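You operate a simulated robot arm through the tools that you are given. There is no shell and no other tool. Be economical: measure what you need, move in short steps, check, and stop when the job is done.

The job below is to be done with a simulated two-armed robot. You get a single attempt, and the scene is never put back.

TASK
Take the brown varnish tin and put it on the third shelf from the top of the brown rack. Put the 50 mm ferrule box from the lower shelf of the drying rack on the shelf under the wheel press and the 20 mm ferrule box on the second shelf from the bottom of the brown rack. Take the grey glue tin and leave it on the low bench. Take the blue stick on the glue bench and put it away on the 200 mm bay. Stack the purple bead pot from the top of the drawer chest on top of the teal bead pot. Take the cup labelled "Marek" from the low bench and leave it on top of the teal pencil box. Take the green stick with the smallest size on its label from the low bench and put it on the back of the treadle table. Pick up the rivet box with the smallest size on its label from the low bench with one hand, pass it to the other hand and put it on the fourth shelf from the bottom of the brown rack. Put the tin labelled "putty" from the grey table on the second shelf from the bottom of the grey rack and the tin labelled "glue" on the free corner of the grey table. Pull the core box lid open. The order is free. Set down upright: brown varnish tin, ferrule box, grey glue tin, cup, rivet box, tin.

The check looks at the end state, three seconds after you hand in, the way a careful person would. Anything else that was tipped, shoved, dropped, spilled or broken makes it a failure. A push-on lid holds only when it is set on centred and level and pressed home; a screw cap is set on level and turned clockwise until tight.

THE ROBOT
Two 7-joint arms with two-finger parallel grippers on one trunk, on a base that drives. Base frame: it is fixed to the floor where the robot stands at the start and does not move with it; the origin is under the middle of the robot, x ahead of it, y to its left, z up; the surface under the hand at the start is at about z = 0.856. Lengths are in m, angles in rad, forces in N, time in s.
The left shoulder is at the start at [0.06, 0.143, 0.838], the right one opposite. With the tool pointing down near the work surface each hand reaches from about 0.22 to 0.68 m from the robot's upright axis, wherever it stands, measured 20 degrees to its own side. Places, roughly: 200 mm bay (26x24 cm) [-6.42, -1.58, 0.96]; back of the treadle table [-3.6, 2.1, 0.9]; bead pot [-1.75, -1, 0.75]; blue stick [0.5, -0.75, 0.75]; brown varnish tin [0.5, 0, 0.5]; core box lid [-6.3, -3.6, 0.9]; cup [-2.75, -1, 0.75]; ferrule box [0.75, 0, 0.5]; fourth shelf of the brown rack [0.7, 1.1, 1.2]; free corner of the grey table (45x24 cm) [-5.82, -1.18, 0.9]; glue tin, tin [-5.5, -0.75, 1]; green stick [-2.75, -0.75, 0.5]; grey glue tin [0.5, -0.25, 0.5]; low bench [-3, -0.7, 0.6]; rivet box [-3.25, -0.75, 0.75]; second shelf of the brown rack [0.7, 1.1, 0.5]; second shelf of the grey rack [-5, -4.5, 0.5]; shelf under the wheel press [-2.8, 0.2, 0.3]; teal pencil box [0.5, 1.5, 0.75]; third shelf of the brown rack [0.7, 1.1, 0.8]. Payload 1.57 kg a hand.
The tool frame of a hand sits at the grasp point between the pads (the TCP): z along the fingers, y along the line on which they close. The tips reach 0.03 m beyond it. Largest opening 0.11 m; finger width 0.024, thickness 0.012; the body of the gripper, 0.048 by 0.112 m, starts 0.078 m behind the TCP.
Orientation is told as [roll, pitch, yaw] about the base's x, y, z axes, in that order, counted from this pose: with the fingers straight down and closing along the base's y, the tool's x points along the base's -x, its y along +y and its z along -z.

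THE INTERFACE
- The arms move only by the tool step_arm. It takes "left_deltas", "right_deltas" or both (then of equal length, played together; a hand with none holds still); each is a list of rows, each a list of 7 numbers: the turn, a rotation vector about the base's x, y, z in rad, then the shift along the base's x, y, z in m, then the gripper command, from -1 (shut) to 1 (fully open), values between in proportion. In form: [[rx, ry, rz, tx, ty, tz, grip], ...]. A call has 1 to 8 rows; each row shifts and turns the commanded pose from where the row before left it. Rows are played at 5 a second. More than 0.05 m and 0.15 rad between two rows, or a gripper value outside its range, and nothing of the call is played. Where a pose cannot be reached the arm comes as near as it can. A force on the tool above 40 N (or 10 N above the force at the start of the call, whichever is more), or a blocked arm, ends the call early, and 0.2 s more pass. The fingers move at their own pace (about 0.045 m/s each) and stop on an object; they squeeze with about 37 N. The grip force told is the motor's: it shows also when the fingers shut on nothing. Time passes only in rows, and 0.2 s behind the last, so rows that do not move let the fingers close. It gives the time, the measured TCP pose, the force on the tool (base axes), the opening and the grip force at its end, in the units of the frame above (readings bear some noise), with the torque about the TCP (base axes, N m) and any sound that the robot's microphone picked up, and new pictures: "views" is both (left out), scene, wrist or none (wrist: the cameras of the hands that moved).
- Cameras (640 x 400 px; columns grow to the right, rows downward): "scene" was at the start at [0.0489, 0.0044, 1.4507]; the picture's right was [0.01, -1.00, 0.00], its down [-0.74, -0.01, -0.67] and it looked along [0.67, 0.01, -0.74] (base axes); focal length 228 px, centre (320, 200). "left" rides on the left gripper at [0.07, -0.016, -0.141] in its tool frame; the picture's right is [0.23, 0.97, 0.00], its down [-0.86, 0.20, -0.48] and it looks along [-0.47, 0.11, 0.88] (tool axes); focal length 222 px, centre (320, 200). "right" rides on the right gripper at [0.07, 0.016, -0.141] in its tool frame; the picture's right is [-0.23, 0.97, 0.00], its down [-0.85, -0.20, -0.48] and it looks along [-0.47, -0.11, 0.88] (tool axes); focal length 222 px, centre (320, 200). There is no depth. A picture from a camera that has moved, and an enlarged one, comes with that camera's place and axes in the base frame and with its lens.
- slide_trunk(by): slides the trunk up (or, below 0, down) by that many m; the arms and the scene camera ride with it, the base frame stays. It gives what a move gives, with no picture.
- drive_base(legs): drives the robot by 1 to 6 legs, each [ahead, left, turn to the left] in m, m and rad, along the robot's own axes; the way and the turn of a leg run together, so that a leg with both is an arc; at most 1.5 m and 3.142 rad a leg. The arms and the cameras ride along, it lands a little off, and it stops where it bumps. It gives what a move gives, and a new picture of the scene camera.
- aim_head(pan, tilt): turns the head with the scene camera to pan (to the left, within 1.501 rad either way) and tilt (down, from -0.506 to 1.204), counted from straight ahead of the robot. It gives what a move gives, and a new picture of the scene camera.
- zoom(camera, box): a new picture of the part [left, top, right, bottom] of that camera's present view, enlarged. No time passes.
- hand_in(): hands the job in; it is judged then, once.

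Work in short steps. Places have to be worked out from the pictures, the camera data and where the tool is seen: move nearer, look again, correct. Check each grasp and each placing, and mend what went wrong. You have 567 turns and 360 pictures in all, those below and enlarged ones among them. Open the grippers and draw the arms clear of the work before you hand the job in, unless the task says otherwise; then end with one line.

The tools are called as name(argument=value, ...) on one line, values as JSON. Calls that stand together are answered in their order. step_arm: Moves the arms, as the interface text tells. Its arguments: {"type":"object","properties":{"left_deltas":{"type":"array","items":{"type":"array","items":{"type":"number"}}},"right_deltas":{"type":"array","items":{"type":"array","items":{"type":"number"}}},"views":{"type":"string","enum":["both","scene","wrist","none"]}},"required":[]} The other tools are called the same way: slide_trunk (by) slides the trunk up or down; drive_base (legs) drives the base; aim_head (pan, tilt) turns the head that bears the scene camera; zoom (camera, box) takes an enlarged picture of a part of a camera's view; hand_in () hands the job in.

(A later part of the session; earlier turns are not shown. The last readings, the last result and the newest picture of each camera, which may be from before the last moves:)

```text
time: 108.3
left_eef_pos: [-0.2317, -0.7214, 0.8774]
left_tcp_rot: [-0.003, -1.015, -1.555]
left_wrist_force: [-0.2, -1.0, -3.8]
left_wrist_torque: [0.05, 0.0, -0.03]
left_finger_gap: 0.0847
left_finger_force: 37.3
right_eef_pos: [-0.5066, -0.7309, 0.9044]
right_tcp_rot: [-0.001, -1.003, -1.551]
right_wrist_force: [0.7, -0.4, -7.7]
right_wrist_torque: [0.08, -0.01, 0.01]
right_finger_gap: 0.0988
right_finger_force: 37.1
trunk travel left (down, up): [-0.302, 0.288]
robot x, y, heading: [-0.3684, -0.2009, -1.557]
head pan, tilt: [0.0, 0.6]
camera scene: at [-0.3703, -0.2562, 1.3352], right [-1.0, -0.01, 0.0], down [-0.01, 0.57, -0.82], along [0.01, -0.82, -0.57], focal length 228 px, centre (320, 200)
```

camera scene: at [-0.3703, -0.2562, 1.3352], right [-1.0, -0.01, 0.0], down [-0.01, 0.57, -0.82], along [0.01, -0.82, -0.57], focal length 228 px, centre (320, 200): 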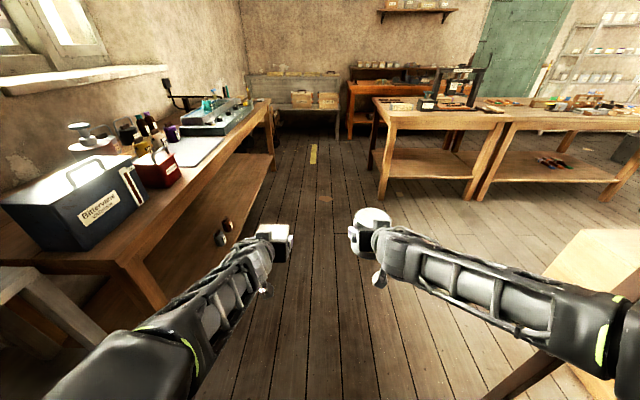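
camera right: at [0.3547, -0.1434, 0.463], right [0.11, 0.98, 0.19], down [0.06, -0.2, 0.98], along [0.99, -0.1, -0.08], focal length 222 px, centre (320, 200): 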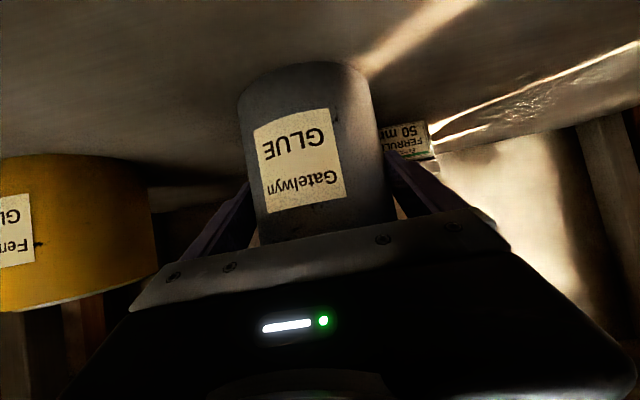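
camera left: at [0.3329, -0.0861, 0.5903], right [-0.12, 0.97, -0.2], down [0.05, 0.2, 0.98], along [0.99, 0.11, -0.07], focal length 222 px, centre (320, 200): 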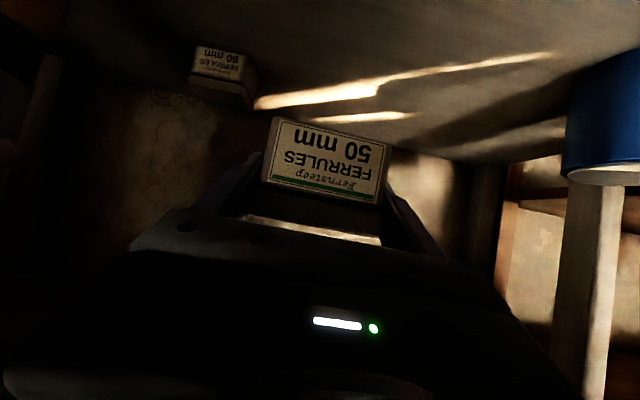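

Now facing -y. I drive forward 1.15 m into the corridor and look to the right.

drive_base(legs=[[1.15, 0, -0.01]])

aim_head(pan=-1.2, tilt=0.35)

```text
time: 114.2
left_eef_pos: [-0.2335, -1.8735, 0.8767]
left_tcp_rot: [-0.005, -1.012, -1.57]
left_wrist_force: [0.4, 0.0, -3.1]
left_wrist_torque: [0.05, 0.0, 0.01]
left_finger_gap: 0.0847
left_finger_force: 37.0
right_eef_pos: [-0.5092, -1.8775, 0.9047]
right_tcp_rot: [0.001, -1.003, -1.567]
right_wrist_force: [0.5, -0.2, -7.7]
right_wrist_torque: [0.09, 0.03, -0.03]
right_finger_gap: 0.0984
right_finger_force: 37.0
trunk travel left (down, up): [-0.302, 0.288]
robot x, y, heading: [-0.3626, -1.3456, -1.573]
head pan, tilt: [0.0, 0.6]
camera scene: at [-0.3654, -1.4045, 1.3352], right [-1.0, 0.0, 0.0], down [0.0, 0.57, -0.82], along [0.0, -0.82, -0.57], focal length 228 px, centre (320, 200)
```

scene: 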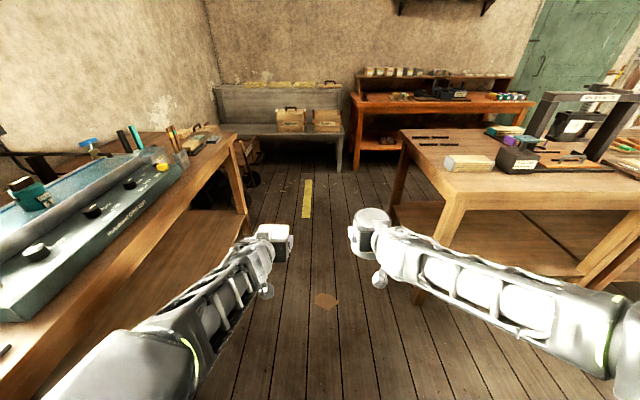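

```text
time: 115.6
left_eef_pos: [-0.233, -1.8719, 0.8771]
left_tcp_rot: [-0.003, -1.013, -1.571]
left_wrist_force: [-1.2, -0.1, -2.6]
left_wrist_torque: [0.04, 0.0, 0.0]
left_finger_gap: 0.0849
left_finger_force: 37.3
right_eef_pos: [-0.5086, -1.8786, 0.9045]
right_tcp_rot: [0.001, -1.004, -1.566]
right_wrist_force: [0.4, -0.8, -7.3]
right_wrist_torque: [0.06, 0.01, 0.02]
right_finger_gap: 0.099
right_finger_force: 36.6
trunk travel left (down, up): [-0.302, 0.288]
robot x, y, heading: [-0.3662, -1.3517, -1.572]
head pan, tilt: [-1.201, 0.351]
camera scene: at [-0.4521, -1.3495, 1.358], right [-0.36, 0.93, 0.0], down [0.32, 0.12, -0.94], along [-0.88, -0.34, -0.34], focal length 228 px, centre (320, 200)
```

scene: 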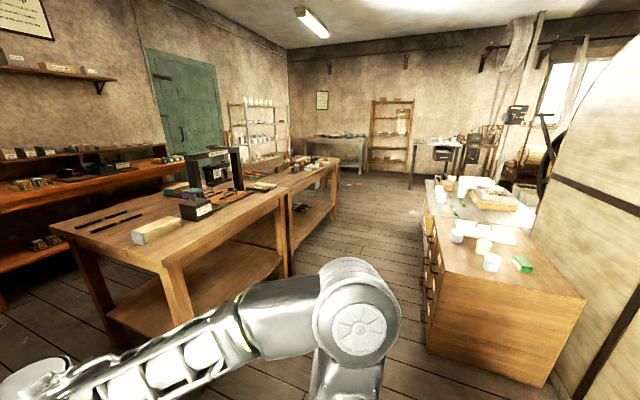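

Clear overview: drawer chest with pots on the right, long table left, corridor about y=-1.65. I move into the corridor line and turn to face -x.

drive_base(legs=[[0.25, 0, 0], [0, 0, -1.57], [0.9, 0, 0]])

aim_head(pan=-0.9, tilt=0.6)

```text
time: 125.4
left_eef_pos: [-1.7698, -1.8118, 0.8765]
left_tcp_rot: [-0.003, -1.014, -3.08]
left_wrist_force: [-1.5, -0.6, -2.6]
left_wrist_torque: [-0.02, -0.06, 0.04]
left_finger_gap: 0.0848
left_finger_force: 37.1
right_eef_pos: [-1.792, -1.5362, 0.9052]
right_tcp_rot: [0.0, -1.003, -3.076]
right_wrist_force: [-0.4, 0.1, -7.8]
right_wrist_torque: [-0.01, -0.08, 0.03]
right_finger_gap: 0.0986
right_finger_force: 36.9
trunk travel left (down, up): [-0.302, 0.288]
robot x, y, heading: [-1.2554, -1.6461, -3.08]
head pan, tilt: [-1.201, 0.351]
camera scene: at [-1.2658, -1.558, 1.358], right [0.91, 0.42, 0.0], down [0.14, -0.31, -0.94], along [-0.39, 0.85, -0.34], focal length 228 px, centre (320, 200)
```

scene: 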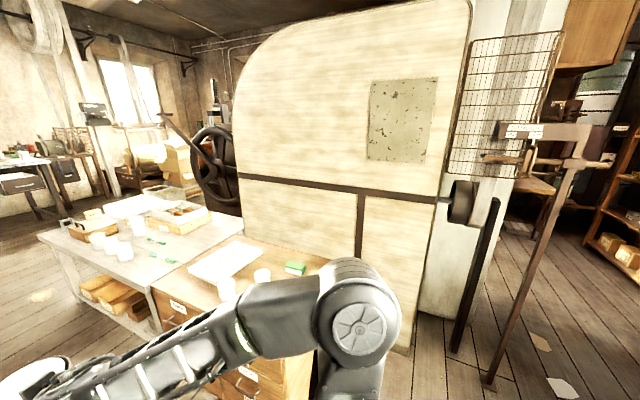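

```text
time: 126.2
left_eef_pos: [-1.771, -1.811, 0.8767]
left_tcp_rot: [-0.004, -1.014, -3.08]
left_wrist_force: [0.5, -0.4, -2.8]
left_wrist_torque: [-0.03, -0.02, -0.01]
left_finger_gap: 0.0847
left_finger_force: 37.0
right_eef_pos: [-1.7934, -1.5377, 0.9025]
right_tcp_rot: [-0.001, -1.001, -3.075]
right_wrist_force: [0.3, 0.4, -7.7]
right_wrist_torque: [0.0, -0.06, -0.01]
right_finger_gap: 0.0987
right_finger_force: 36.9
trunk travel left (down, up): [-0.302, 0.288]
robot x, y, heading: [-1.2578, -1.6482, -3.083]
head pan, tilt: [-0.901, 0.6]
camera scene: at [-1.2858, -1.5767, 1.3353], right [0.75, 0.67, 0.0], down [0.38, -0.42, -0.83], along [-0.55, 0.62, -0.56], focal length 228 px, centre (320, 200)
```

scene: 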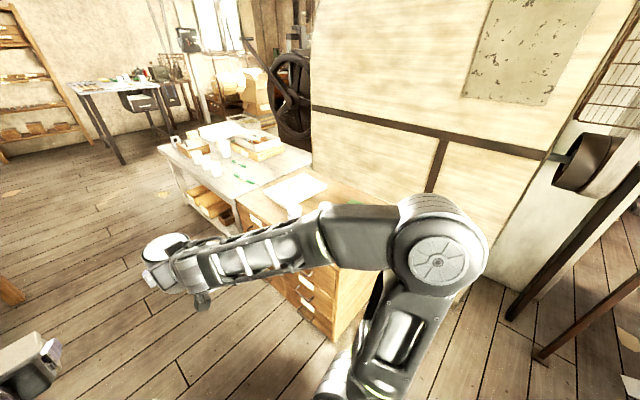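

The low bench is beyond the chest. I continue along -x to about x=-2.7 and look right at it.

drive_base(legs=[[1.4, 0, -0.055]])

aim_head(pan=-1.4, tilt=0.6)

```text
time: 133.4
left_eef_pos: [-3.2155, -1.8416, 0.8773]
left_tcp_rot: [-0.005, -1.014, -3.123]
left_wrist_force: [0.2, 0.5, -3.0]
left_wrist_torque: [-0.02, -0.06, 0.0]
left_finger_gap: 0.0847
left_finger_force: 36.8
right_eef_pos: [-3.2249, -1.5667, 0.9041]
right_tcp_rot: [-0.001, -1.003, -3.121]
right_wrist_force: [0.9, 0.1, -7.8]
right_wrist_torque: [0.02, -0.1, 0.0]
right_finger_gap: 0.0986
right_finger_force: 37.0
trunk travel left (down, up): [-0.302, 0.288]
robot x, y, heading: [-2.6914, -1.7016, -3.127]
head pan, tilt: [-0.901, 0.6]
camera scene: at [-2.7207, -1.6293, 1.3352], right [0.77, 0.63, 0.0], down [0.36, -0.44, -0.82], along [-0.52, 0.64, -0.57], focal length 228 px, centre (320, 200)
```

scene: 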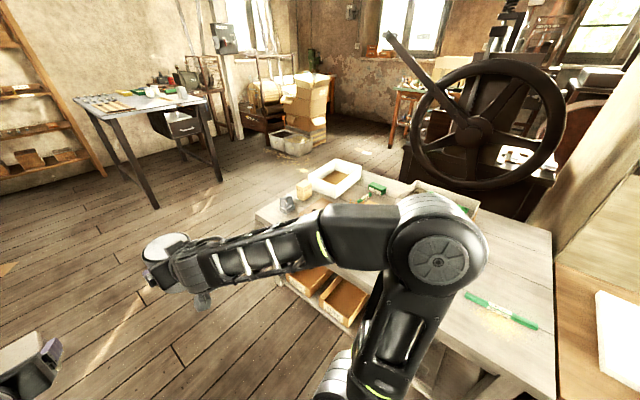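

```text
time: 134.3
left_eef_pos: [-3.215, -1.8422, 0.8771]
left_tcp_rot: [-0.003, -1.016, -3.125]
left_wrist_force: [0.4, 0.0, -2.6]
left_wrist_torque: [-0.01, -0.07, 0.0]
left_finger_gap: 0.0847
left_finger_force: 36.9
right_eef_pos: [-3.2258, -1.567, 0.9054]
right_tcp_rot: [0.0, -1.003, -3.121]
right_wrist_force: [-0.4, -0.4, -7.9]
right_wrist_torque: [0.01, -0.09, -0.02]
right_finger_gap: 0.0985
right_finger_force: 36.4
trunk travel left (down, up): [-0.302, 0.288]
robot x, y, heading: [-2.6969, -1.7015, -3.128]
head pan, tilt: [-1.4, 0.6]
camera scene: at [-2.6811, -1.6109, 1.3353], right [0.98, 0.19, 0.0], down [0.11, -0.56, -0.82], along [-0.15, 0.81, -0.57], focal length 228 px, centre (320, 200)
```

scene: 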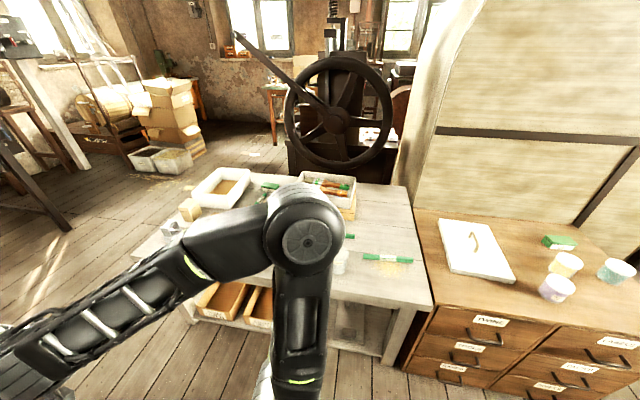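

I shift slightly away and turn to face the low bench (+y).

drive_base(legs=[[0.1, 0.04, 0], [0, 0, -1.585]])

aim_head(pan=0, tilt=0.55)

```text
time: 139.2
left_eef_pos: [-2.9505, -1.2255, 0.8769]
left_tcp_rot: [-0.003, -1.013, 1.618]
left_wrist_force: [-0.6, -0.6, -2.6]
left_wrist_torque: [-0.01, -0.01, 0.02]
left_finger_gap: 0.0849
left_finger_force: 37.3
right_eef_pos: [-2.6747, -1.2071, 0.9054]
right_tcp_rot: [0.001, -1.005, 1.623]
right_wrist_force: [0.2, -0.2, -7.4]
right_wrist_torque: [-0.07, 0.0, 0.02]
right_finger_gap: 0.0985
right_finger_force: 36.9
trunk travel left (down, up): [-0.302, 0.288]
robot x, y, heading: [-2.7959, -1.7441, 1.617]
head pan, tilt: [-1.4, 0.6]
camera scene: at [-2.7064, -1.7492, 1.3353], right [0.21, -0.98, 0.0], down [-0.55, -0.12, -0.82], along [0.81, 0.18, -0.57], focal length 228 px, centre (320, 200)
```

scene: 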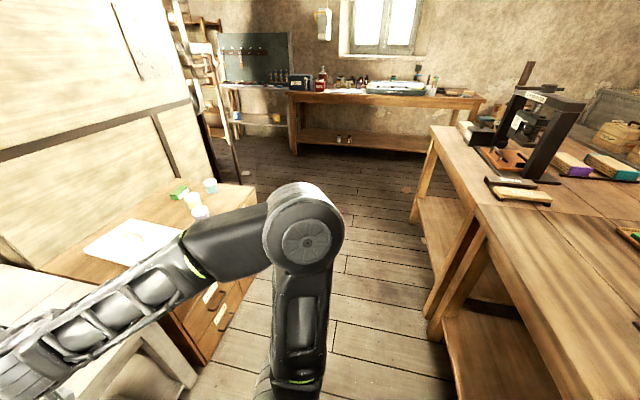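

```text
time: 140.8
left_eef_pos: [-2.95, -1.2258, 0.8767]
left_tcp_rot: [-0.005, -1.015, 1.619]
left_wrist_force: [-0.1, -1.0, -3.7]
left_wrist_torque: [-0.05, -0.03, 0.03]
left_finger_gap: 0.085
left_finger_force: 37.2
right_eef_pos: [-2.6753, -1.2078, 0.9034]
right_tcp_rot: [0.0, -1.002, 1.626]
right_wrist_force: [0.6, 0.7, -8.9]
right_wrist_torque: [-0.08, 0.02, 0.0]
right_finger_gap: 0.0983
right_finger_force: 37.0
trunk travel left (down, up): [-0.302, 0.288]
robot x, y, heading: [-2.7913, -1.7413, 1.613]
head pan, tilt: [0.0, 0.55]
camera scene: at [-2.7967, -1.6785, 1.3397], right [1.0, 0.04, 0.0], down [0.02, -0.52, -0.85], along [-0.04, 0.85, -0.52], focal length 228 px, centre (320, 200)
```

scene: 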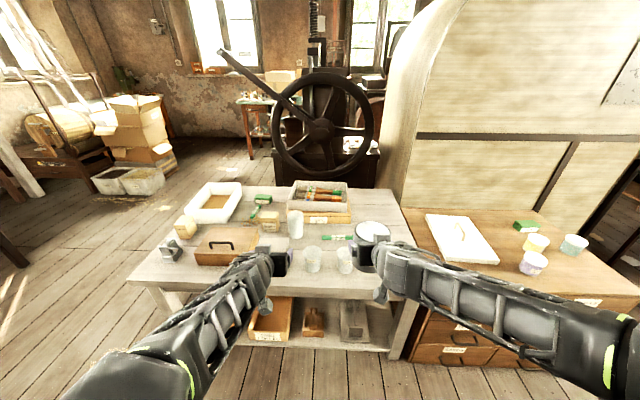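

Zooming on the low bench, and the pots and press behind.

zoom(camera="scene", box=[130, 170, 430, 360])

zoom(camera="scene", box=[220, 50, 420, 190])

zoom(camera="scene", box=[420, 200, 640, 340])

```text
2.11 times, centred on (280, 265) of scene
camera zoom: at [-2.7967, -1.6785, 1.3397], right [1.0, 0.04, 0.0], down [0.02, -0.52, -0.85], along [-0.04, 0.85, -0.52], focal length 480 px, centre (404, 63)
```

zoom: 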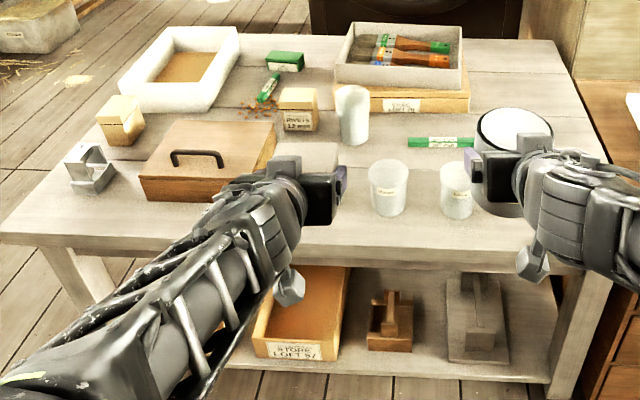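

```text
2.86 times, centred on (320, 120) of scene
camera zoom: at [-2.7967, -1.6785, 1.3397], right [1.0, 0.04, 0.0], down [0.02, -0.52, -0.85], along [-0.04, 0.85, -0.52], focal length 651 px, centre (320, 429)
```

zoom: 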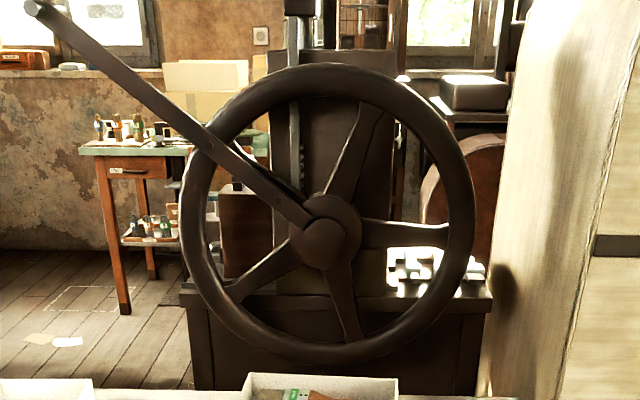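

```text
2.86 times, centred on (530, 270) of scene
camera zoom: at [-2.7967, -1.6785, 1.3397], right [1.0, 0.04, 0.0], down [0.02, -0.52, -0.85], along [-0.04, 0.85, -0.52], focal length 651 px, centre (-280, 0)
```

zoom: 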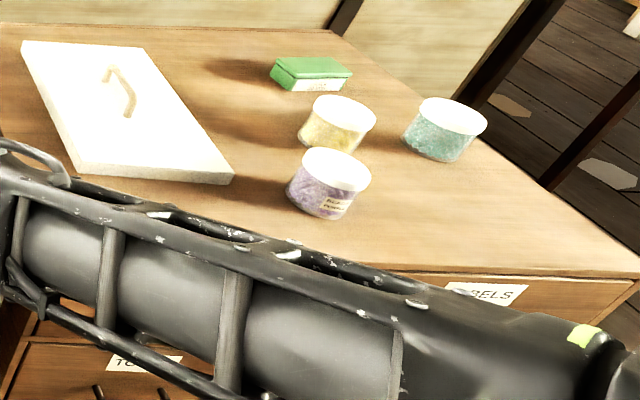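

I choose the front-right of the low bench, about (-2.55, -1.0), for the grey tin. Straighten, shift right and come nearer with both hands still high.

drive_base(legs=[[0, -0.12, -0.042], [0.16, 0, 0]])

zoom(camera="scene", box=[200, 180, 460, 350])

```text
time: 143.0
left_eef_pos: [-2.8103, -1.0517, 0.8759]
left_tcp_rot: [-0.004, -1.013, 1.577]
left_wrist_force: [-0.6, -0.2, -2.5]
left_wrist_torque: [-0.01, -0.02, 0.02]
left_finger_gap: 0.085
left_finger_force: 37.2
right_eef_pos: [-2.536, -1.0454, 0.9041]
right_tcp_rot: [-0.001, -1.001, 1.581]
right_wrist_force: [0.1, 0.3, -8.2]
right_wrist_torque: [-0.07, 0.01, 0.0]
right_finger_gap: 0.0985
right_finger_force: 37.3
trunk travel left (down, up): [-0.302, 0.288]
robot x, y, heading: [-2.6776, -1.575, 1.573]
head pan, tilt: [0.0, 0.55]
camera scene: at [-2.6768, -1.5104, 1.3397], right [1.0, 0.0, 0.0], down [0.0, -0.52, -0.85], along [0.0, 0.85, -0.52], focal length 228 px, centre (320, 200)
```

scene: 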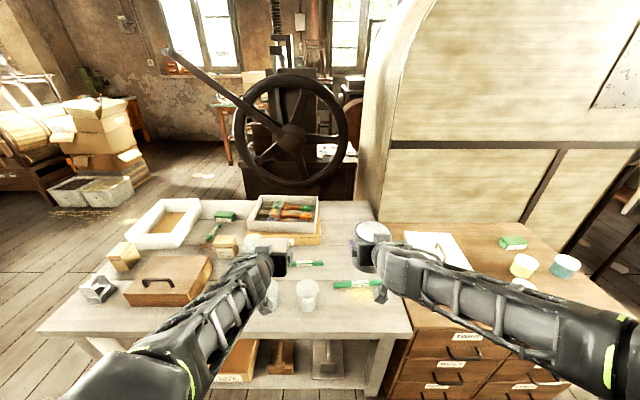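

```text
2.35 times, centred on (330, 265) of scene
camera zoom: at [-2.6768, -1.5104, 1.3397], right [1.0, 0.0, 0.0], down [0.0, -0.52, -0.85], along [0.0, 0.85, -0.52], focal length 536 px, centre (296, 47)
```

zoom: 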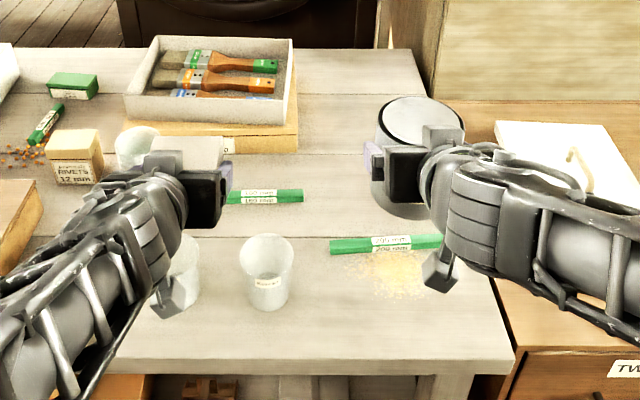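

The front right holds a 200 mm stick, so I use the free area behind it, about (-2.53, -0.83). Move closer and extend the right hand, still high, then look with its camera.

drive_base(legs=[[0.085, 0, 0]])

step_arm(right_deltas=[[0, 0, 0, 0.003, 0.045, -0.03, -1], [0, 0, 0, 0, 0.045, -0.03, -1], [0, 0, 0, 0, 0.04, -0.03, -1], [0, 0, 0, 0, 0, 0, -1]], views="both")

```text
time: 144.1
left_eef_pos: [-2.8098, -0.9643, 0.8749]
left_tcp_rot: [-0.004, -1.013, 1.575]
left_wrist_force: [0.0, -0.4, -2.4]
left_wrist_torque: [-0.01, -0.01, 0.01]
left_finger_gap: 0.0847
left_finger_force: 37.1
right_eef_pos: [-2.5351, -0.9586, 0.9025]
right_tcp_rot: [-0.001, -1.0, 1.578]
right_wrist_force: [0.1, 0.5, -7.9]
right_wrist_torque: [-0.06, 0.0, 0.03]
right_finger_gap: 0.0987
right_finger_force: 36.9
trunk travel left (down, up): [-0.302, 0.288]
robot x, y, heading: [-2.6761, -1.4877, 1.581]
head pan, tilt: [0.0, 0.55]
camera scene: at [-2.677, -1.4242, 1.3397], right [1.0, 0.0, 0.0], down [0.0, -0.52, -0.85], along [0.0, 0.85, -0.52], focal length 228 px, centre (320, 200)
```

scene: 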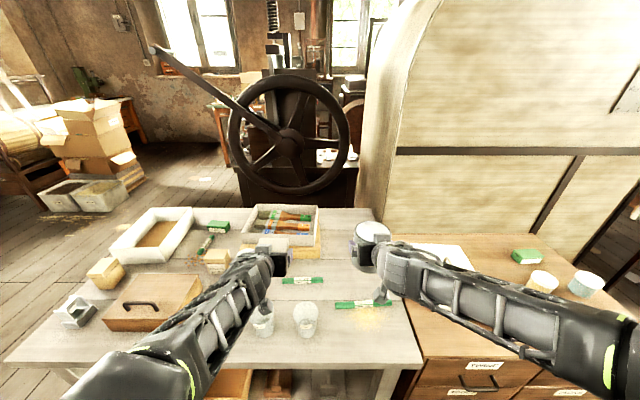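

```text
refused: row 1 steps farther than a row can; nothing moved
```

The row was over the 0.05 m limit; I repeat with smaller rows.

step_arm(right_deltas=[[0, 0, 0, 0.003, 0.04, -0.02, -1], [0, 0, 0, 0, 0.04, -0.02, -1], [0, 0, 0, 0, 0.03, -0.03, -1], [0, 0, 0, 0, 0.015, -0.02, -1], [0, 0, 0, 0, 0, 0, -1]], views="both")

```text
time: 145.3
left_eef_pos: [-2.81, -0.9654, 0.876]
left_tcp_rot: [-0.005, -1.013, 1.575]
left_wrist_force: [-0.1, 0.1, -2.1]
left_wrist_torque: [-0.03, 0.0, -0.01]
left_finger_gap: 0.0847
left_finger_force: 36.9
right_eef_pos: [-2.5324, -0.8359, 0.8142]
right_tcp_rot: [0.0, -1.003, 1.582]
right_wrist_force: [1.1, 0.3, -8.7]
right_wrist_torque: [-0.09, -0.03, 0.03]
right_finger_gap: 0.0987
right_finger_force: 37.2
trunk travel left (down, up): [-0.302, 0.288]
robot x, y, heading: [-2.6755, -1.4892, 1.574]
head pan, tilt: [0.0, 0.55]
camera scene: at [-2.677, -1.4247, 1.3397], right [1.0, 0.0, 0.0], down [0.0, -0.52, -0.85], along [0.0, 0.85, -0.52], focal length 228 px, centre (320, 200)
camera right: at [-2.5488, -0.9916, 0.831], right [-0.97, 0.11, 0.19], down [0.2, 0.06, 0.98], along [0.1, 0.99, -0.08], focal length 222 px, centre (320, 200)
```

scene: 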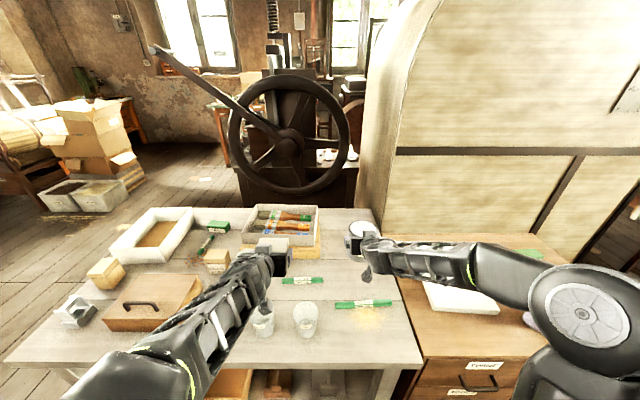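
right: 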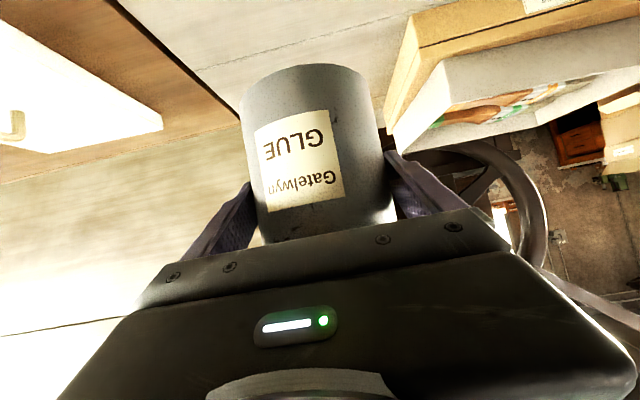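

The spot is free. Lower in steps to contact, expected TCP z≈0.72, watching the elbow over the chest.

step_arm(right_deltas=[[0, 0, 0, 0, 0, -0.03, -1], [0, 0, 0, 0, 0, -0.02, -1], [0, 0, 0, 0, 0, -0.01, -1], [0, 0, 0, 0, 0, 0, -1]], views="both")

```text
time: 146.3
left_eef_pos: [-2.8114, -0.965, 0.8771]
left_tcp_rot: [-0.003, -1.011, 1.577]
left_wrist_force: [0.2, 0.1, -2.6]
left_wrist_torque: [-0.04, 0.03, 0.0]
left_finger_gap: 0.0849
left_finger_force: 36.7
right_eef_pos: [-2.5323, -0.8349, 0.7559]
right_tcp_rot: [-0.001, -1.003, 1.582]
right_wrist_force: [-0.3, -0.4, -8.0]
right_wrist_torque: [-0.13, 0.03, 0.0]
right_finger_gap: 0.0987
right_finger_force: 37.1
trunk travel left (down, up): [-0.302, 0.288]
robot x, y, heading: [-2.6768, -1.489, 1.577]
head pan, tilt: [0.0, 0.55]
camera scene: at [-2.6769, -1.4247, 1.3397], right [1.0, 0.0, 0.0], down [0.0, -0.52, -0.85], along [0.0, 0.85, -0.52], focal length 228 px, centre (320, 200)
camera right: at [-2.5483, -0.9911, 0.7735], right [-0.97, 0.11, 0.19], down [0.2, 0.06, 0.98], along [0.1, 0.99, -0.08], focal length 222 px, centre (320, 200)
```

scene: 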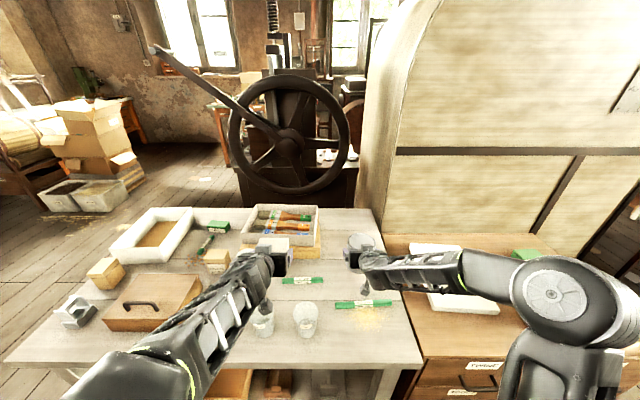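
right: 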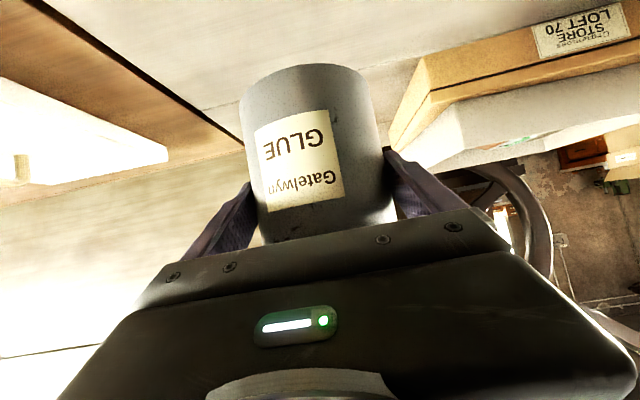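

Elbow hovers near the pots; I lower only 2 cm and look again.

step_arm(right_deltas=[[0, 0, 0, 0, 0, -0.012, -1], [0, 0, 0, 0, 0, -0.01, -1], [0, 0, 0, 0, 0, 0, -1]], views="scene")

aim_head(pan=-0.6, tilt=0.7)

```text
time: 147.1
left_eef_pos: [-2.8113, -0.9655, 0.8766]
left_tcp_rot: [-0.004, -1.013, 1.576]
left_wrist_force: [-0.1, 0.2, -3.3]
left_wrist_torque: [-0.06, 0.01, -0.02]
left_finger_gap: 0.0848
left_finger_force: 37.0
right_eef_pos: [-2.5322, -0.8348, 0.7329]
right_tcp_rot: [-0.001, -1.003, 1.579]
right_wrist_force: [-0.3, 0.0, -8.3]
right_wrist_torque: [-0.09, -0.02, -0.01]
right_finger_gap: 0.0987
right_finger_force: 37.6
trunk travel left (down, up): [-0.302, 0.288]
robot x, y, heading: [-2.6784, -1.4916, 1.573]
head pan, tilt: [0.0, 0.55]
camera scene: at [-2.677, -1.4247, 1.3397], right [1.0, 0.0, 0.0], down [0.0, -0.52, -0.85], along [0.0, 0.85, -0.52], focal length 228 px, centre (320, 200)
```

scene: 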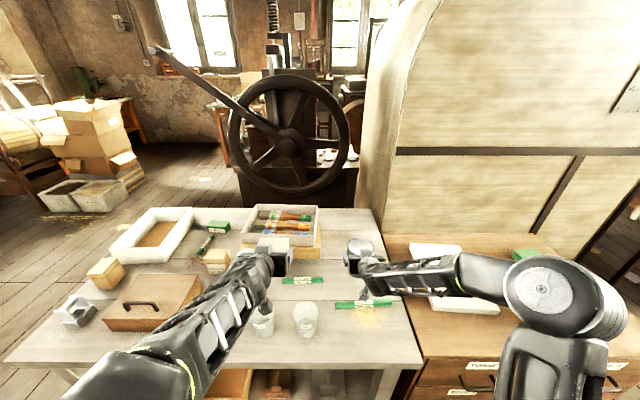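

```text
time: 148.1
left_eef_pos: [-2.8115, -0.9654, 0.8755]
left_tcp_rot: [-0.004, -1.013, 1.576]
left_wrist_force: [-0.4, -0.2, -3.5]
left_wrist_torque: [-0.03, -0.02, 0.02]
left_finger_gap: 0.0846
left_finger_force: 37.0
right_eef_pos: [-2.5313, -0.8346, 0.7319]
right_tcp_rot: [0.001, -1.002, 1.58]
right_wrist_force: [0.7, -0.1, -7.9]
right_wrist_torque: [-0.1, 0.02, 0.0]
right_finger_gap: 0.0985
right_finger_force: 37.1
trunk travel left (down, up): [-0.302, 0.288]
robot x, y, heading: [-2.6742, -1.4862, 1.573]
head pan, tilt: [-0.6, 0.7]
camera scene: at [-2.629, -1.4443, 1.3266], right [0.83, -0.56, 0.0], down [-0.36, -0.53, -0.76], along [0.43, 0.63, -0.64], focal length 228 px, centre (320, 200)
```

scene: 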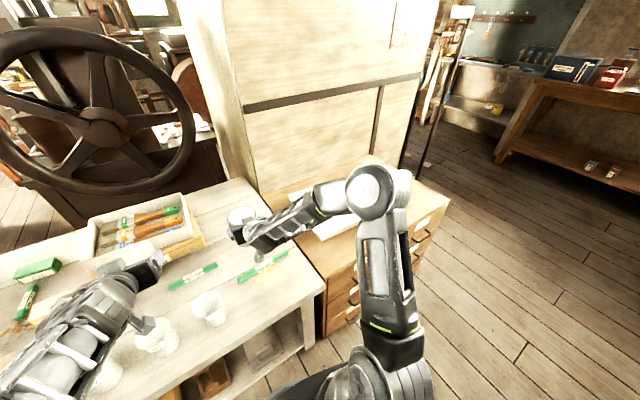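

Triangulation puts the elbow at z≈1.02, safely over the pots. Continue lowering to contact.

step_arm(right_deltas=[[0, 0, 0, 0, 0, -0.008, -1], [0, 0, 0, 0, 0, -0.006, -1], [0, 0, 0, 0, 0, -0.006, -1], [0, 0, 0, 0, 0, -0.005, -1], [0, 0, 0, 0, 0, -0.005, -1], [0, 0, 0, 0, 0, 0, -1]], views="wrist")

```text
time: 149.5
left_eef_pos: [-2.811, -0.9671, 0.8761]
left_tcp_rot: [-0.003, -1.014, 1.575]
left_wrist_force: [-0.1, 0.1, -3.2]
left_wrist_torque: [-0.03, 0.03, -0.01]
left_finger_gap: 0.0848
left_finger_force: 37.1
right_eef_pos: [-2.5324, -0.8351, 0.7017]
right_tcp_rot: [0.001, -1.002, 1.58]
right_wrist_force: [-0.3, -0.1, -8.0]
right_wrist_torque: [-0.1, 0.0, 0.03]
right_finger_gap: 0.0985
right_finger_force: 37.0
trunk travel left (down, up): [-0.302, 0.288]
robot x, y, heading: [-2.6795, -1.496, 1.57]
head pan, tilt: [-0.6, 0.7]
camera right: at [-2.5486, -0.9907, 0.7189], right [-0.97, 0.11, 0.19], down [0.2, 0.06, 0.98], along [0.1, 0.99, -0.08], focal length 222 px, centre (320, 200)
```

right: 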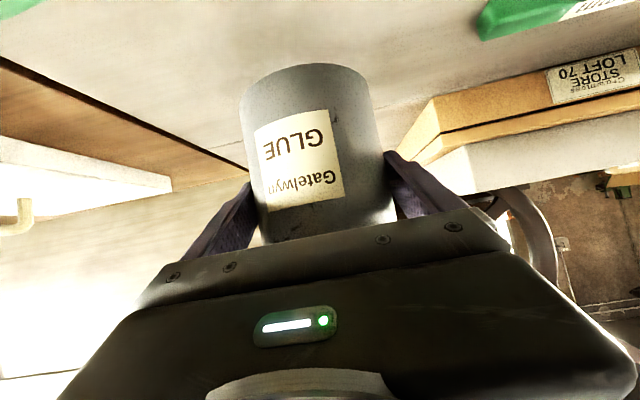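

No contact yet; the bench is lower than I assumed. Continue lowering.

step_arm(right_deltas=[[0, 0, 0, 0, 0, -0.008, -1], [0, 0, 0, 0, 0, -0.008, -1], [0, 0, 0, 0, 0, -0.006, -1], [0, 0, 0, 0, 0, -0.006, -1], [0, 0, 0, 0, 0, -0.006, -1], [0, 0, 0, 0, 0, -0.006, -1], [0, 0, 0, 0, 0, 0, -1]], views="wrist")

```text
time: 151.1
left_eef_pos: [-2.8107, -0.9682, 0.878]
left_tcp_rot: [-0.005, -1.017, 1.577]
left_wrist_force: [1.0, -0.3, -4.0]
left_wrist_torque: [-0.01, -0.01, 0.0]
left_finger_gap: 0.0848
left_finger_force: 37.5
right_eef_pos: [-2.5323, -0.8337, 0.6694]
right_tcp_rot: [-0.003, -1.017, 1.582]
right_wrist_force: [2.4, 0.2, 33.5]
right_wrist_torque: [0.58, 0.42, -0.2]
right_finger_gap: 0.0981
right_finger_force: 36.6
trunk travel left (down, up): [-0.302, 0.288]
robot x, y, heading: [-2.6768, -1.4863, 1.576]
head pan, tilt: [-0.6, 0.7]
camera right: at [-2.5486, -0.9899, 0.6839], right [-0.98, 0.11, 0.19], down [0.2, 0.05, 0.98], along [0.1, 0.99, -0.07], focal length 222 px, centre (320, 200)
```

right: 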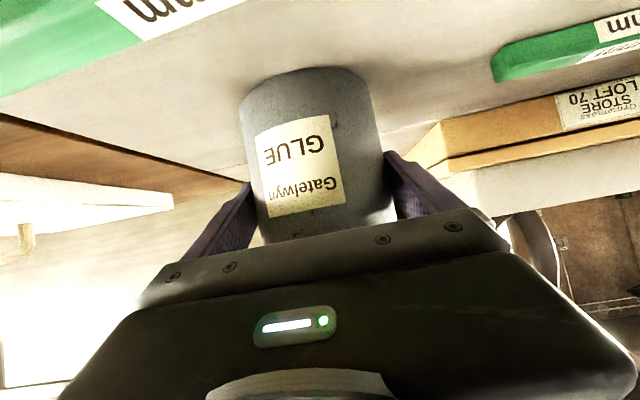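

Contact at z≈0.669 (bench ≈0.60). Ease up and open.

step_arm(right_deltas=[[0, 0, 0, 0, 0, 0.006, -1], [0, 0, 0, 0, 0, 0, 0.8], [0, 0, 0, 0, 0, 0, 1], [0, 0, 0, 0, 0, 0, 1]], views="wrist")

```text
time: 152.1
left_eef_pos: [-2.8101, -0.9648, 0.8767]
left_tcp_rot: [-0.004, -1.015, 1.576]
left_wrist_force: [0.5, 0.6, -1.9]
left_wrist_torque: [-0.05, 0.03, 0.01]
left_finger_gap: 0.0845
left_finger_force: 37.3
right_eef_pos: [-2.5318, -0.8346, 0.6677]
right_tcp_rot: [0.0, -1.0, 1.581]
right_wrist_force: [0.3, -0.2, 0.1]
right_wrist_torque: [0.01, 0.01, 0.02]
right_finger_gap: 0.1103
right_finger_force: 0.1
trunk travel left (down, up): [-0.302, 0.288]
robot x, y, heading: [-2.6745, -1.4888, 1.577]
head pan, tilt: [-0.6, 0.7]
camera right: at [-2.5483, -0.9902, 0.685], right [-0.97, 0.11, 0.19], down [0.2, 0.06, 0.98], along [0.1, 0.99, -0.08], focal length 222 px, centre (320, 200)
```

right: 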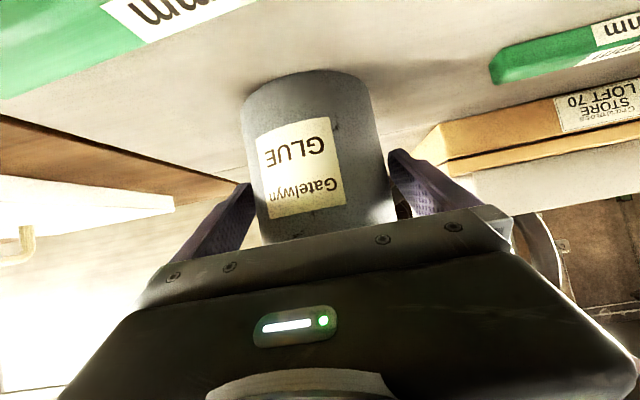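

Tin is standing. Withdraw the right hand back along its axis and up.

step_arm(right_deltas=[[0, 0, 0, 0, -0.035, 0.02, 1], [0, 0, 0, 0, -0.035, 0.03, 1], [0, 0, 0, 0, -0.03, 0.04, 1], [0, 0, 0, 0, -0.02, 0.045, 1], [0, 0, 0, 0, 0, 0.045, 1], [0, 0, 0, 0, 0, 0.045, 1], [0, 0, 0, 0, 0, 0, 1]], views="none")

drive_base(legs=[[-0.22, 0, 0]])

aim_head(pan=0, tilt=0.6)

zoom(camera="scene", box=[100, 150, 420, 350])

```text
time: 153.7
left_eef_pos: [-2.8095, -0.9654, 0.8757]
left_tcp_rot: [-0.005, -1.015, 1.578]
left_wrist_force: [-0.3, 0.8, -2.5]
left_wrist_torque: [-0.05, -0.05, 0.02]
left_finger_gap: 0.0849
left_finger_force: 36.7
right_eef_pos: [-2.532, -0.9538, 0.8984]
right_tcp_rot: [-0.001, -1.004, 1.58]
right_wrist_force: [0.3, -0.4, -0.8]
right_wrist_torque: [0.01, -0.01, -0.02]
right_finger_gap: 0.1102
right_finger_force: 0.1
trunk travel left (down, up): [-0.302, 0.288]
robot x, y, heading: [-2.6745, -1.4921, 1.571]
head pan, tilt: [-0.6, 0.7]
```

```text
time: 155.4
left_eef_pos: [-2.81, -1.1839, 0.8775]
left_tcp_rot: [-0.006, -1.014, 1.576]
left_wrist_force: [-0.4, -0.2, -3.8]
left_wrist_torque: [-0.02, 0.02, -0.03]
left_finger_gap: 0.0848
left_finger_force: 36.9
right_eef_pos: [-2.5305, -1.1731, 0.8979]
right_tcp_rot: [-0.002, -1.002, 1.579]
right_wrist_force: [-0.8, 0.1, 0.2]
right_wrist_torque: [-0.02, 0.01, 0.02]
right_finger_gap: 0.1099
right_finger_force: 0.1
trunk travel left (down, up): [-0.302, 0.288]
robot x, y, heading: [-2.6732, -1.7076, 1.572]
head pan, tilt: [-0.6, 0.7]
camera scene: at [-2.6285, -1.6642, 1.3267], right [0.83, -0.56, 0.0], down [-0.36, -0.53, -0.77], along [0.43, 0.63, -0.64], focal length 228 px, centre (320, 200)
```

scene: 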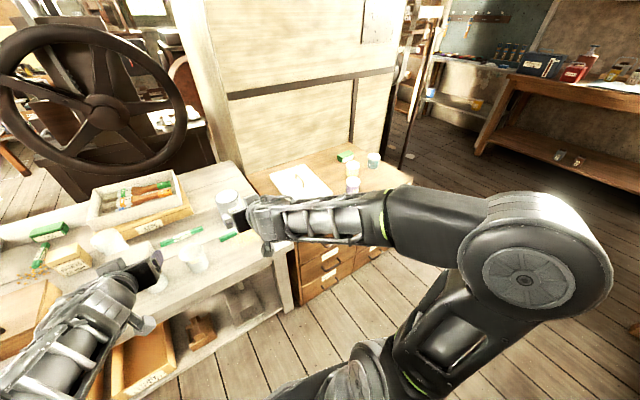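

```text
time: 156.4
left_eef_pos: [-2.811, -1.1834, 0.8773]
left_tcp_rot: [-0.005, -1.015, 1.575]
left_wrist_force: [-0.3, -0.9, -2.6]
left_wrist_torque: [-0.06, 0.02, -0.02]
left_finger_gap: 0.0847
left_finger_force: 36.6
right_eef_pos: [-2.5306, -1.1726, 0.8969]
right_tcp_rot: [-0.002, -1.003, 1.582]
right_wrist_force: [0.3, 0.1, 0.2]
right_wrist_torque: [0.0, 0.03, 0.0]
right_finger_gap: 0.11
right_finger_force: 0.1
trunk travel left (down, up): [-0.302, 0.288]
robot x, y, heading: [-2.6759, -1.707, 1.574]
head pan, tilt: [0.0, 0.6]
camera scene: at [-2.6765, -1.6457, 1.3352], right [1.0, 0.0, 0.0], down [0.0, -0.57, -0.82], along [0.0, 0.82, -0.57], focal length 228 px, centre (320, 200)
```

scene: 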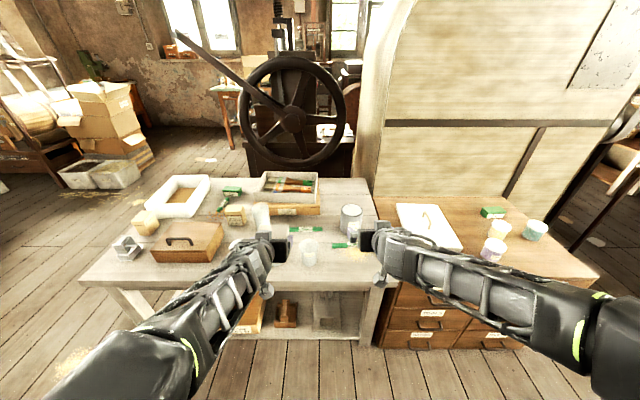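

```text
2.00 times, centred on (260, 250) of scene
camera zoom: at [-2.6765, -1.6457, 1.3352], right [1.0, 0.0, 0.0], down [0.0, -0.57, -0.82], along [0.0, 0.82, -0.57], focal length 456 px, centre (440, 100)
```

zoom: 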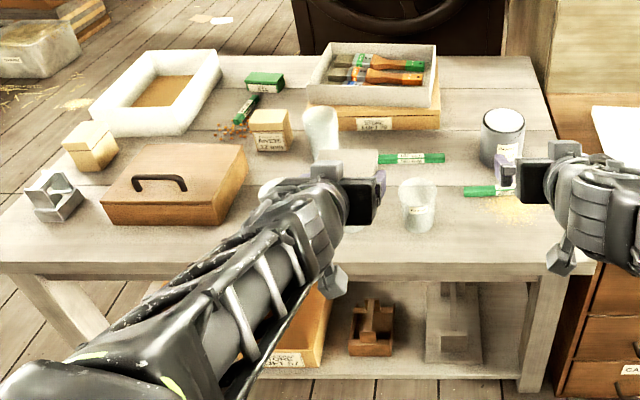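

Grey tin stands fine on the bench. Now around the bench's left end to see the wheel press's lower shelf.

drive_base(legs=[[0, 1.35, 0], [0.9, 0, 0]])

aim_head(pan=-0.9, tilt=0.6)

```text
time: 167.8
left_eef_pos: [-4.2534, -0.3059, 0.8761]
left_tcp_rot: [-0.007, -1.013, 1.592]
left_wrist_force: [0.3, 0.8, -2.8]
left_wrist_torque: [-0.05, -0.03, 0.01]
left_finger_gap: 0.0849
left_finger_force: 37.0
right_eef_pos: [-3.9744, -0.2899, 0.8982]
right_tcp_rot: [-0.002, -1.001, 1.598]
right_wrist_force: [0.1, 0.0, -0.3]
right_wrist_torque: [0.0, 0.0, 0.03]
right_finger_gap: 0.1099
right_finger_force: 0.1
trunk travel left (down, up): [-0.302, 0.288]
robot x, y, heading: [-4.1101, -0.8267, 1.588]
head pan, tilt: [0.0, 0.6]
camera scene: at [-4.1126, -0.7652, 1.3352], right [1.0, 0.02, 0.0], down [0.01, -0.57, -0.82], along [-0.02, 0.82, -0.57], focal length 228 px, centre (320, 200)
```

scene: 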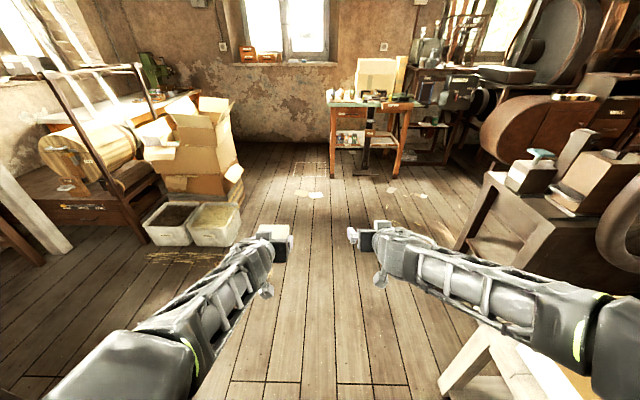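

```text
time: 169.0
left_eef_pos: [-4.2527, -0.3059, 0.876]
left_tcp_rot: [-0.005, -1.015, 1.59]
left_wrist_force: [-0.1, 0.1, -3.3]
left_wrist_torque: [-0.07, -0.01, -0.01]
left_finger_gap: 0.0848
left_finger_force: 36.4
right_eef_pos: [-3.9744, -0.2894, 0.8982]
right_tcp_rot: [-0.003, -1.002, 1.597]
right_wrist_force: [0.4, -0.7, -0.7]
right_wrist_torque: [-0.02, 0.0, -0.04]
right_finger_gap: 0.1099
right_finger_force: 0.1
trunk travel left (down, up): [-0.302, 0.288]
robot x, y, heading: [-4.1102, -0.8284, 1.588]
head pan, tilt: [-0.901, 0.6]
camera scene: at [-4.0427, -0.7974, 1.3353], right [0.64, -0.77, 0.0], down [-0.44, -0.36, -0.82], along [0.64, 0.53, -0.57], focal length 228 px, centre (320, 200)
```

scene: 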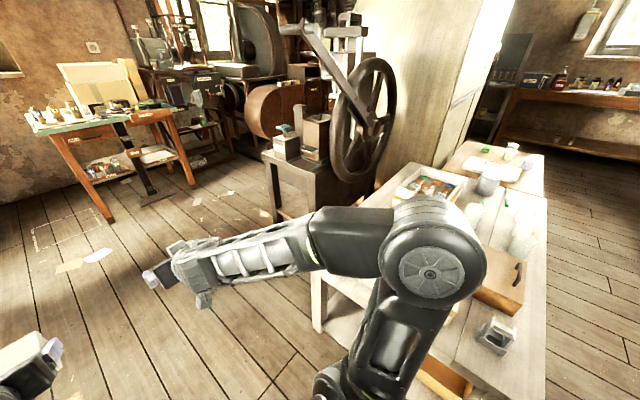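

The press's left side is open. I drive forward to y≈0.2 and turn to face +x.

drive_base(legs=[[1.02, 0, 0], [0, 0, -1.588]])

aim_head(pan=0, tilt=0.6)

```text
time: 178.2
left_eef_pos: [-3.6056, 0.3319, 0.8756]
left_tcp_rot: [-0.007, -1.015, 0.0]
left_wrist_force: [0.0, 0.0, -2.8]
left_wrist_torque: [0.0, 0.01, 0.0]
left_finger_gap: 0.0851
left_finger_force: 36.7
right_eef_pos: [-3.5958, 0.0522, 0.898]
right_tcp_rot: [0.0, -1.001, 0.006]
right_wrist_force: [-0.1, 1.1, 0.1]
right_wrist_torque: [0.02, 0.04, 0.0]
right_finger_gap: 0.1099
right_finger_force: 0.1
trunk travel left (down, up): [-0.302, 0.288]
robot x, y, heading: [-4.1268, 0.1972, 0.0]
head pan, tilt: [-0.901, 0.6]
camera scene: at [-4.1047, 0.1344, 1.3353], right [-0.79, -0.62, 0.0], down [-0.35, 0.44, -0.82], along [0.51, -0.65, -0.57], focal length 228 px, centre (320, 200)
```

scene: 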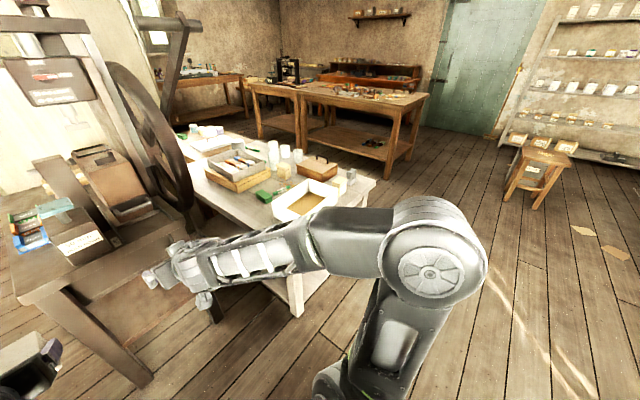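

```text
time: 179.3
left_eef_pos: [-3.6063, 0.3317, 0.8766]
left_tcp_rot: [-0.005, -1.015, 0.001]
left_wrist_force: [0.2, -0.7, -3.3]
left_wrist_torque: [0.02, 0.05, 0.03]
left_finger_gap: 0.0851
left_finger_force: 37.0
right_eef_pos: [-3.5955, 0.0526, 0.8975]
right_tcp_rot: [-0.001, -1.001, 0.006]
right_wrist_force: [-0.4, 0.1, 0.4]
right_wrist_torque: [0.01, 0.04, 0.0]
right_finger_gap: 0.11
right_finger_force: 0.0
trunk travel left (down, up): [-0.302, 0.288]
robot x, y, heading: [-4.1282, 0.2009, -0.002]
head pan, tilt: [0.0, 0.6]
camera scene: at [-4.071, 0.2035, 1.3353], right [0.0, -1.0, 0.0], down [-0.57, 0.0, -0.82], along [0.82, 0.0, -0.57], focal length 228 px, centre (320, 200)
```

scene: 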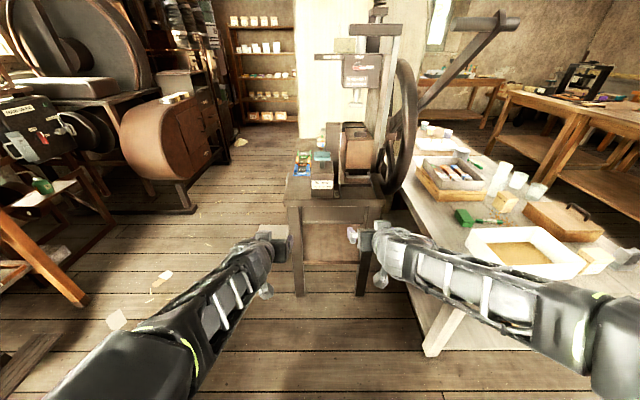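

The press stand's lower shelf is visible between its legs. Zoom in.

zoom(camera="scene", box=[260, 160, 410, 310])

```text
2.67 times, centred on (335, 235) of scene
camera zoom: at [-4.071, 0.2035, 1.3353], right [0.0, -1.0, 0.0], down [-0.57, 0.0, -0.82], along [0.82, 0.0, -0.57], focal length 608 px, centre (280, 107)
```

zoom: 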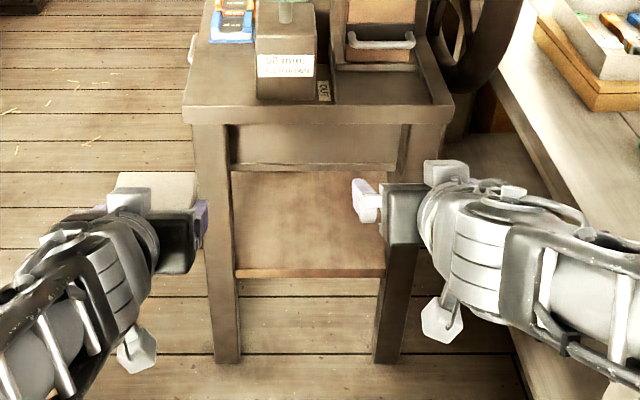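

The shelf is at z≈0.30 between legs y≈-0.03..0.30, front x≈-3.2. I lower the trunk, pull the right hand back, and shift the base.

slide_trunk(by=-0.3)

step_arm(left_deltas=[[0, 0, 0, 0.04, 0, -0.02, -1], [0, 0, 0, 0.04, 0, -0.03, -1], [0, 0, 0, 0.03, 0, -0.04, -1], [0, 0, 0, 0.02, 0, -0.04, -1], [0, 0, 0, 0.02, 0, -0.03, -1], [0, 0, 0, 0, 0, 0, -1]], right_deltas=[[0, 0, 0, -0.03, -0.01, 0.02, 1], [0, 0, 0, -0.03, -0.01, 0.02, 1], [0, 0, 0, -0.02, 0, 0.02, 1], [0, 0, 0, 0, 0, 0, 1], [0, 0, 0, 0, 0, 0, 1], [0, 0, 0, 0, 0, 0, 1]], views="scene")

```text
time: 182.3
left_eef_pos: [-3.6059, 0.3317, 0.576]
left_tcp_rot: [-0.006, -1.015, 0.0]
left_wrist_force: [0.3, -0.1, -3.6]
left_wrist_torque: [-0.02, 0.06, -0.03]
left_finger_gap: 0.0849
left_finger_force: 37.2
right_eef_pos: [-3.5948, 0.0523, 0.5968]
right_tcp_rot: [0.0, -1.001, 0.005]
right_wrist_force: [-0.1, 0.0, 0.5]
right_wrist_torque: [-0.02, 0.02, -0.03]
right_finger_gap: 0.1099
right_finger_force: 0.1
trunk travel left (down, up): [-0.002, 0.588]
robot x, y, heading: [-4.1273, 0.2039, -0.005]
head pan, tilt: [0.0, 0.6]
```

```text
time: 183.8
left_eef_pos: [-3.4527, 0.3327, 0.4182]
left_tcp_rot: [-0.004, -1.015, -0.001]
left_wrist_force: [0.3, 0.4, -2.9]
left_wrist_torque: [-0.01, 0.04, 0.02]
left_finger_gap: 0.0851
left_finger_force: 37.0
right_eef_pos: [-3.6753, 0.0305, 0.6555]
right_tcp_rot: [-0.001, -1.001, 0.005]
right_wrist_force: [-0.2, 0.3, 0.0]
right_wrist_torque: [0.0, 0.02, 0.02]
right_finger_gap: 0.1096
right_finger_force: 0.1
trunk travel left (down, up): [-0.002, 0.588]
robot x, y, heading: [-4.1302, 0.1968, -0.004]
head pan, tilt: [0.0, 0.6]
camera scene: at [-4.071, 0.2036, 1.0352], right [0.0, -1.0, 0.0], down [-0.57, 0.0, -0.82], along [0.82, 0.0, -0.57], focal length 228 px, centre (320, 200)
```

scene: 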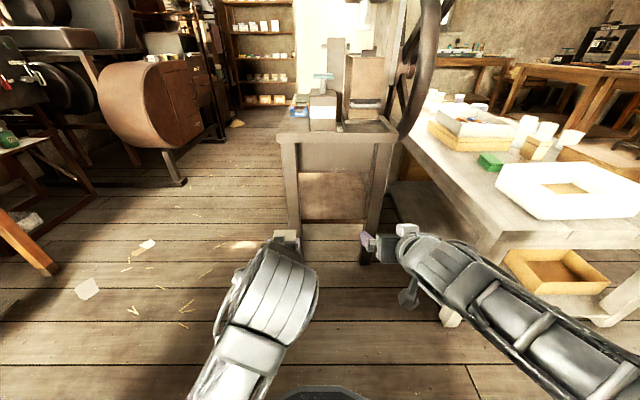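

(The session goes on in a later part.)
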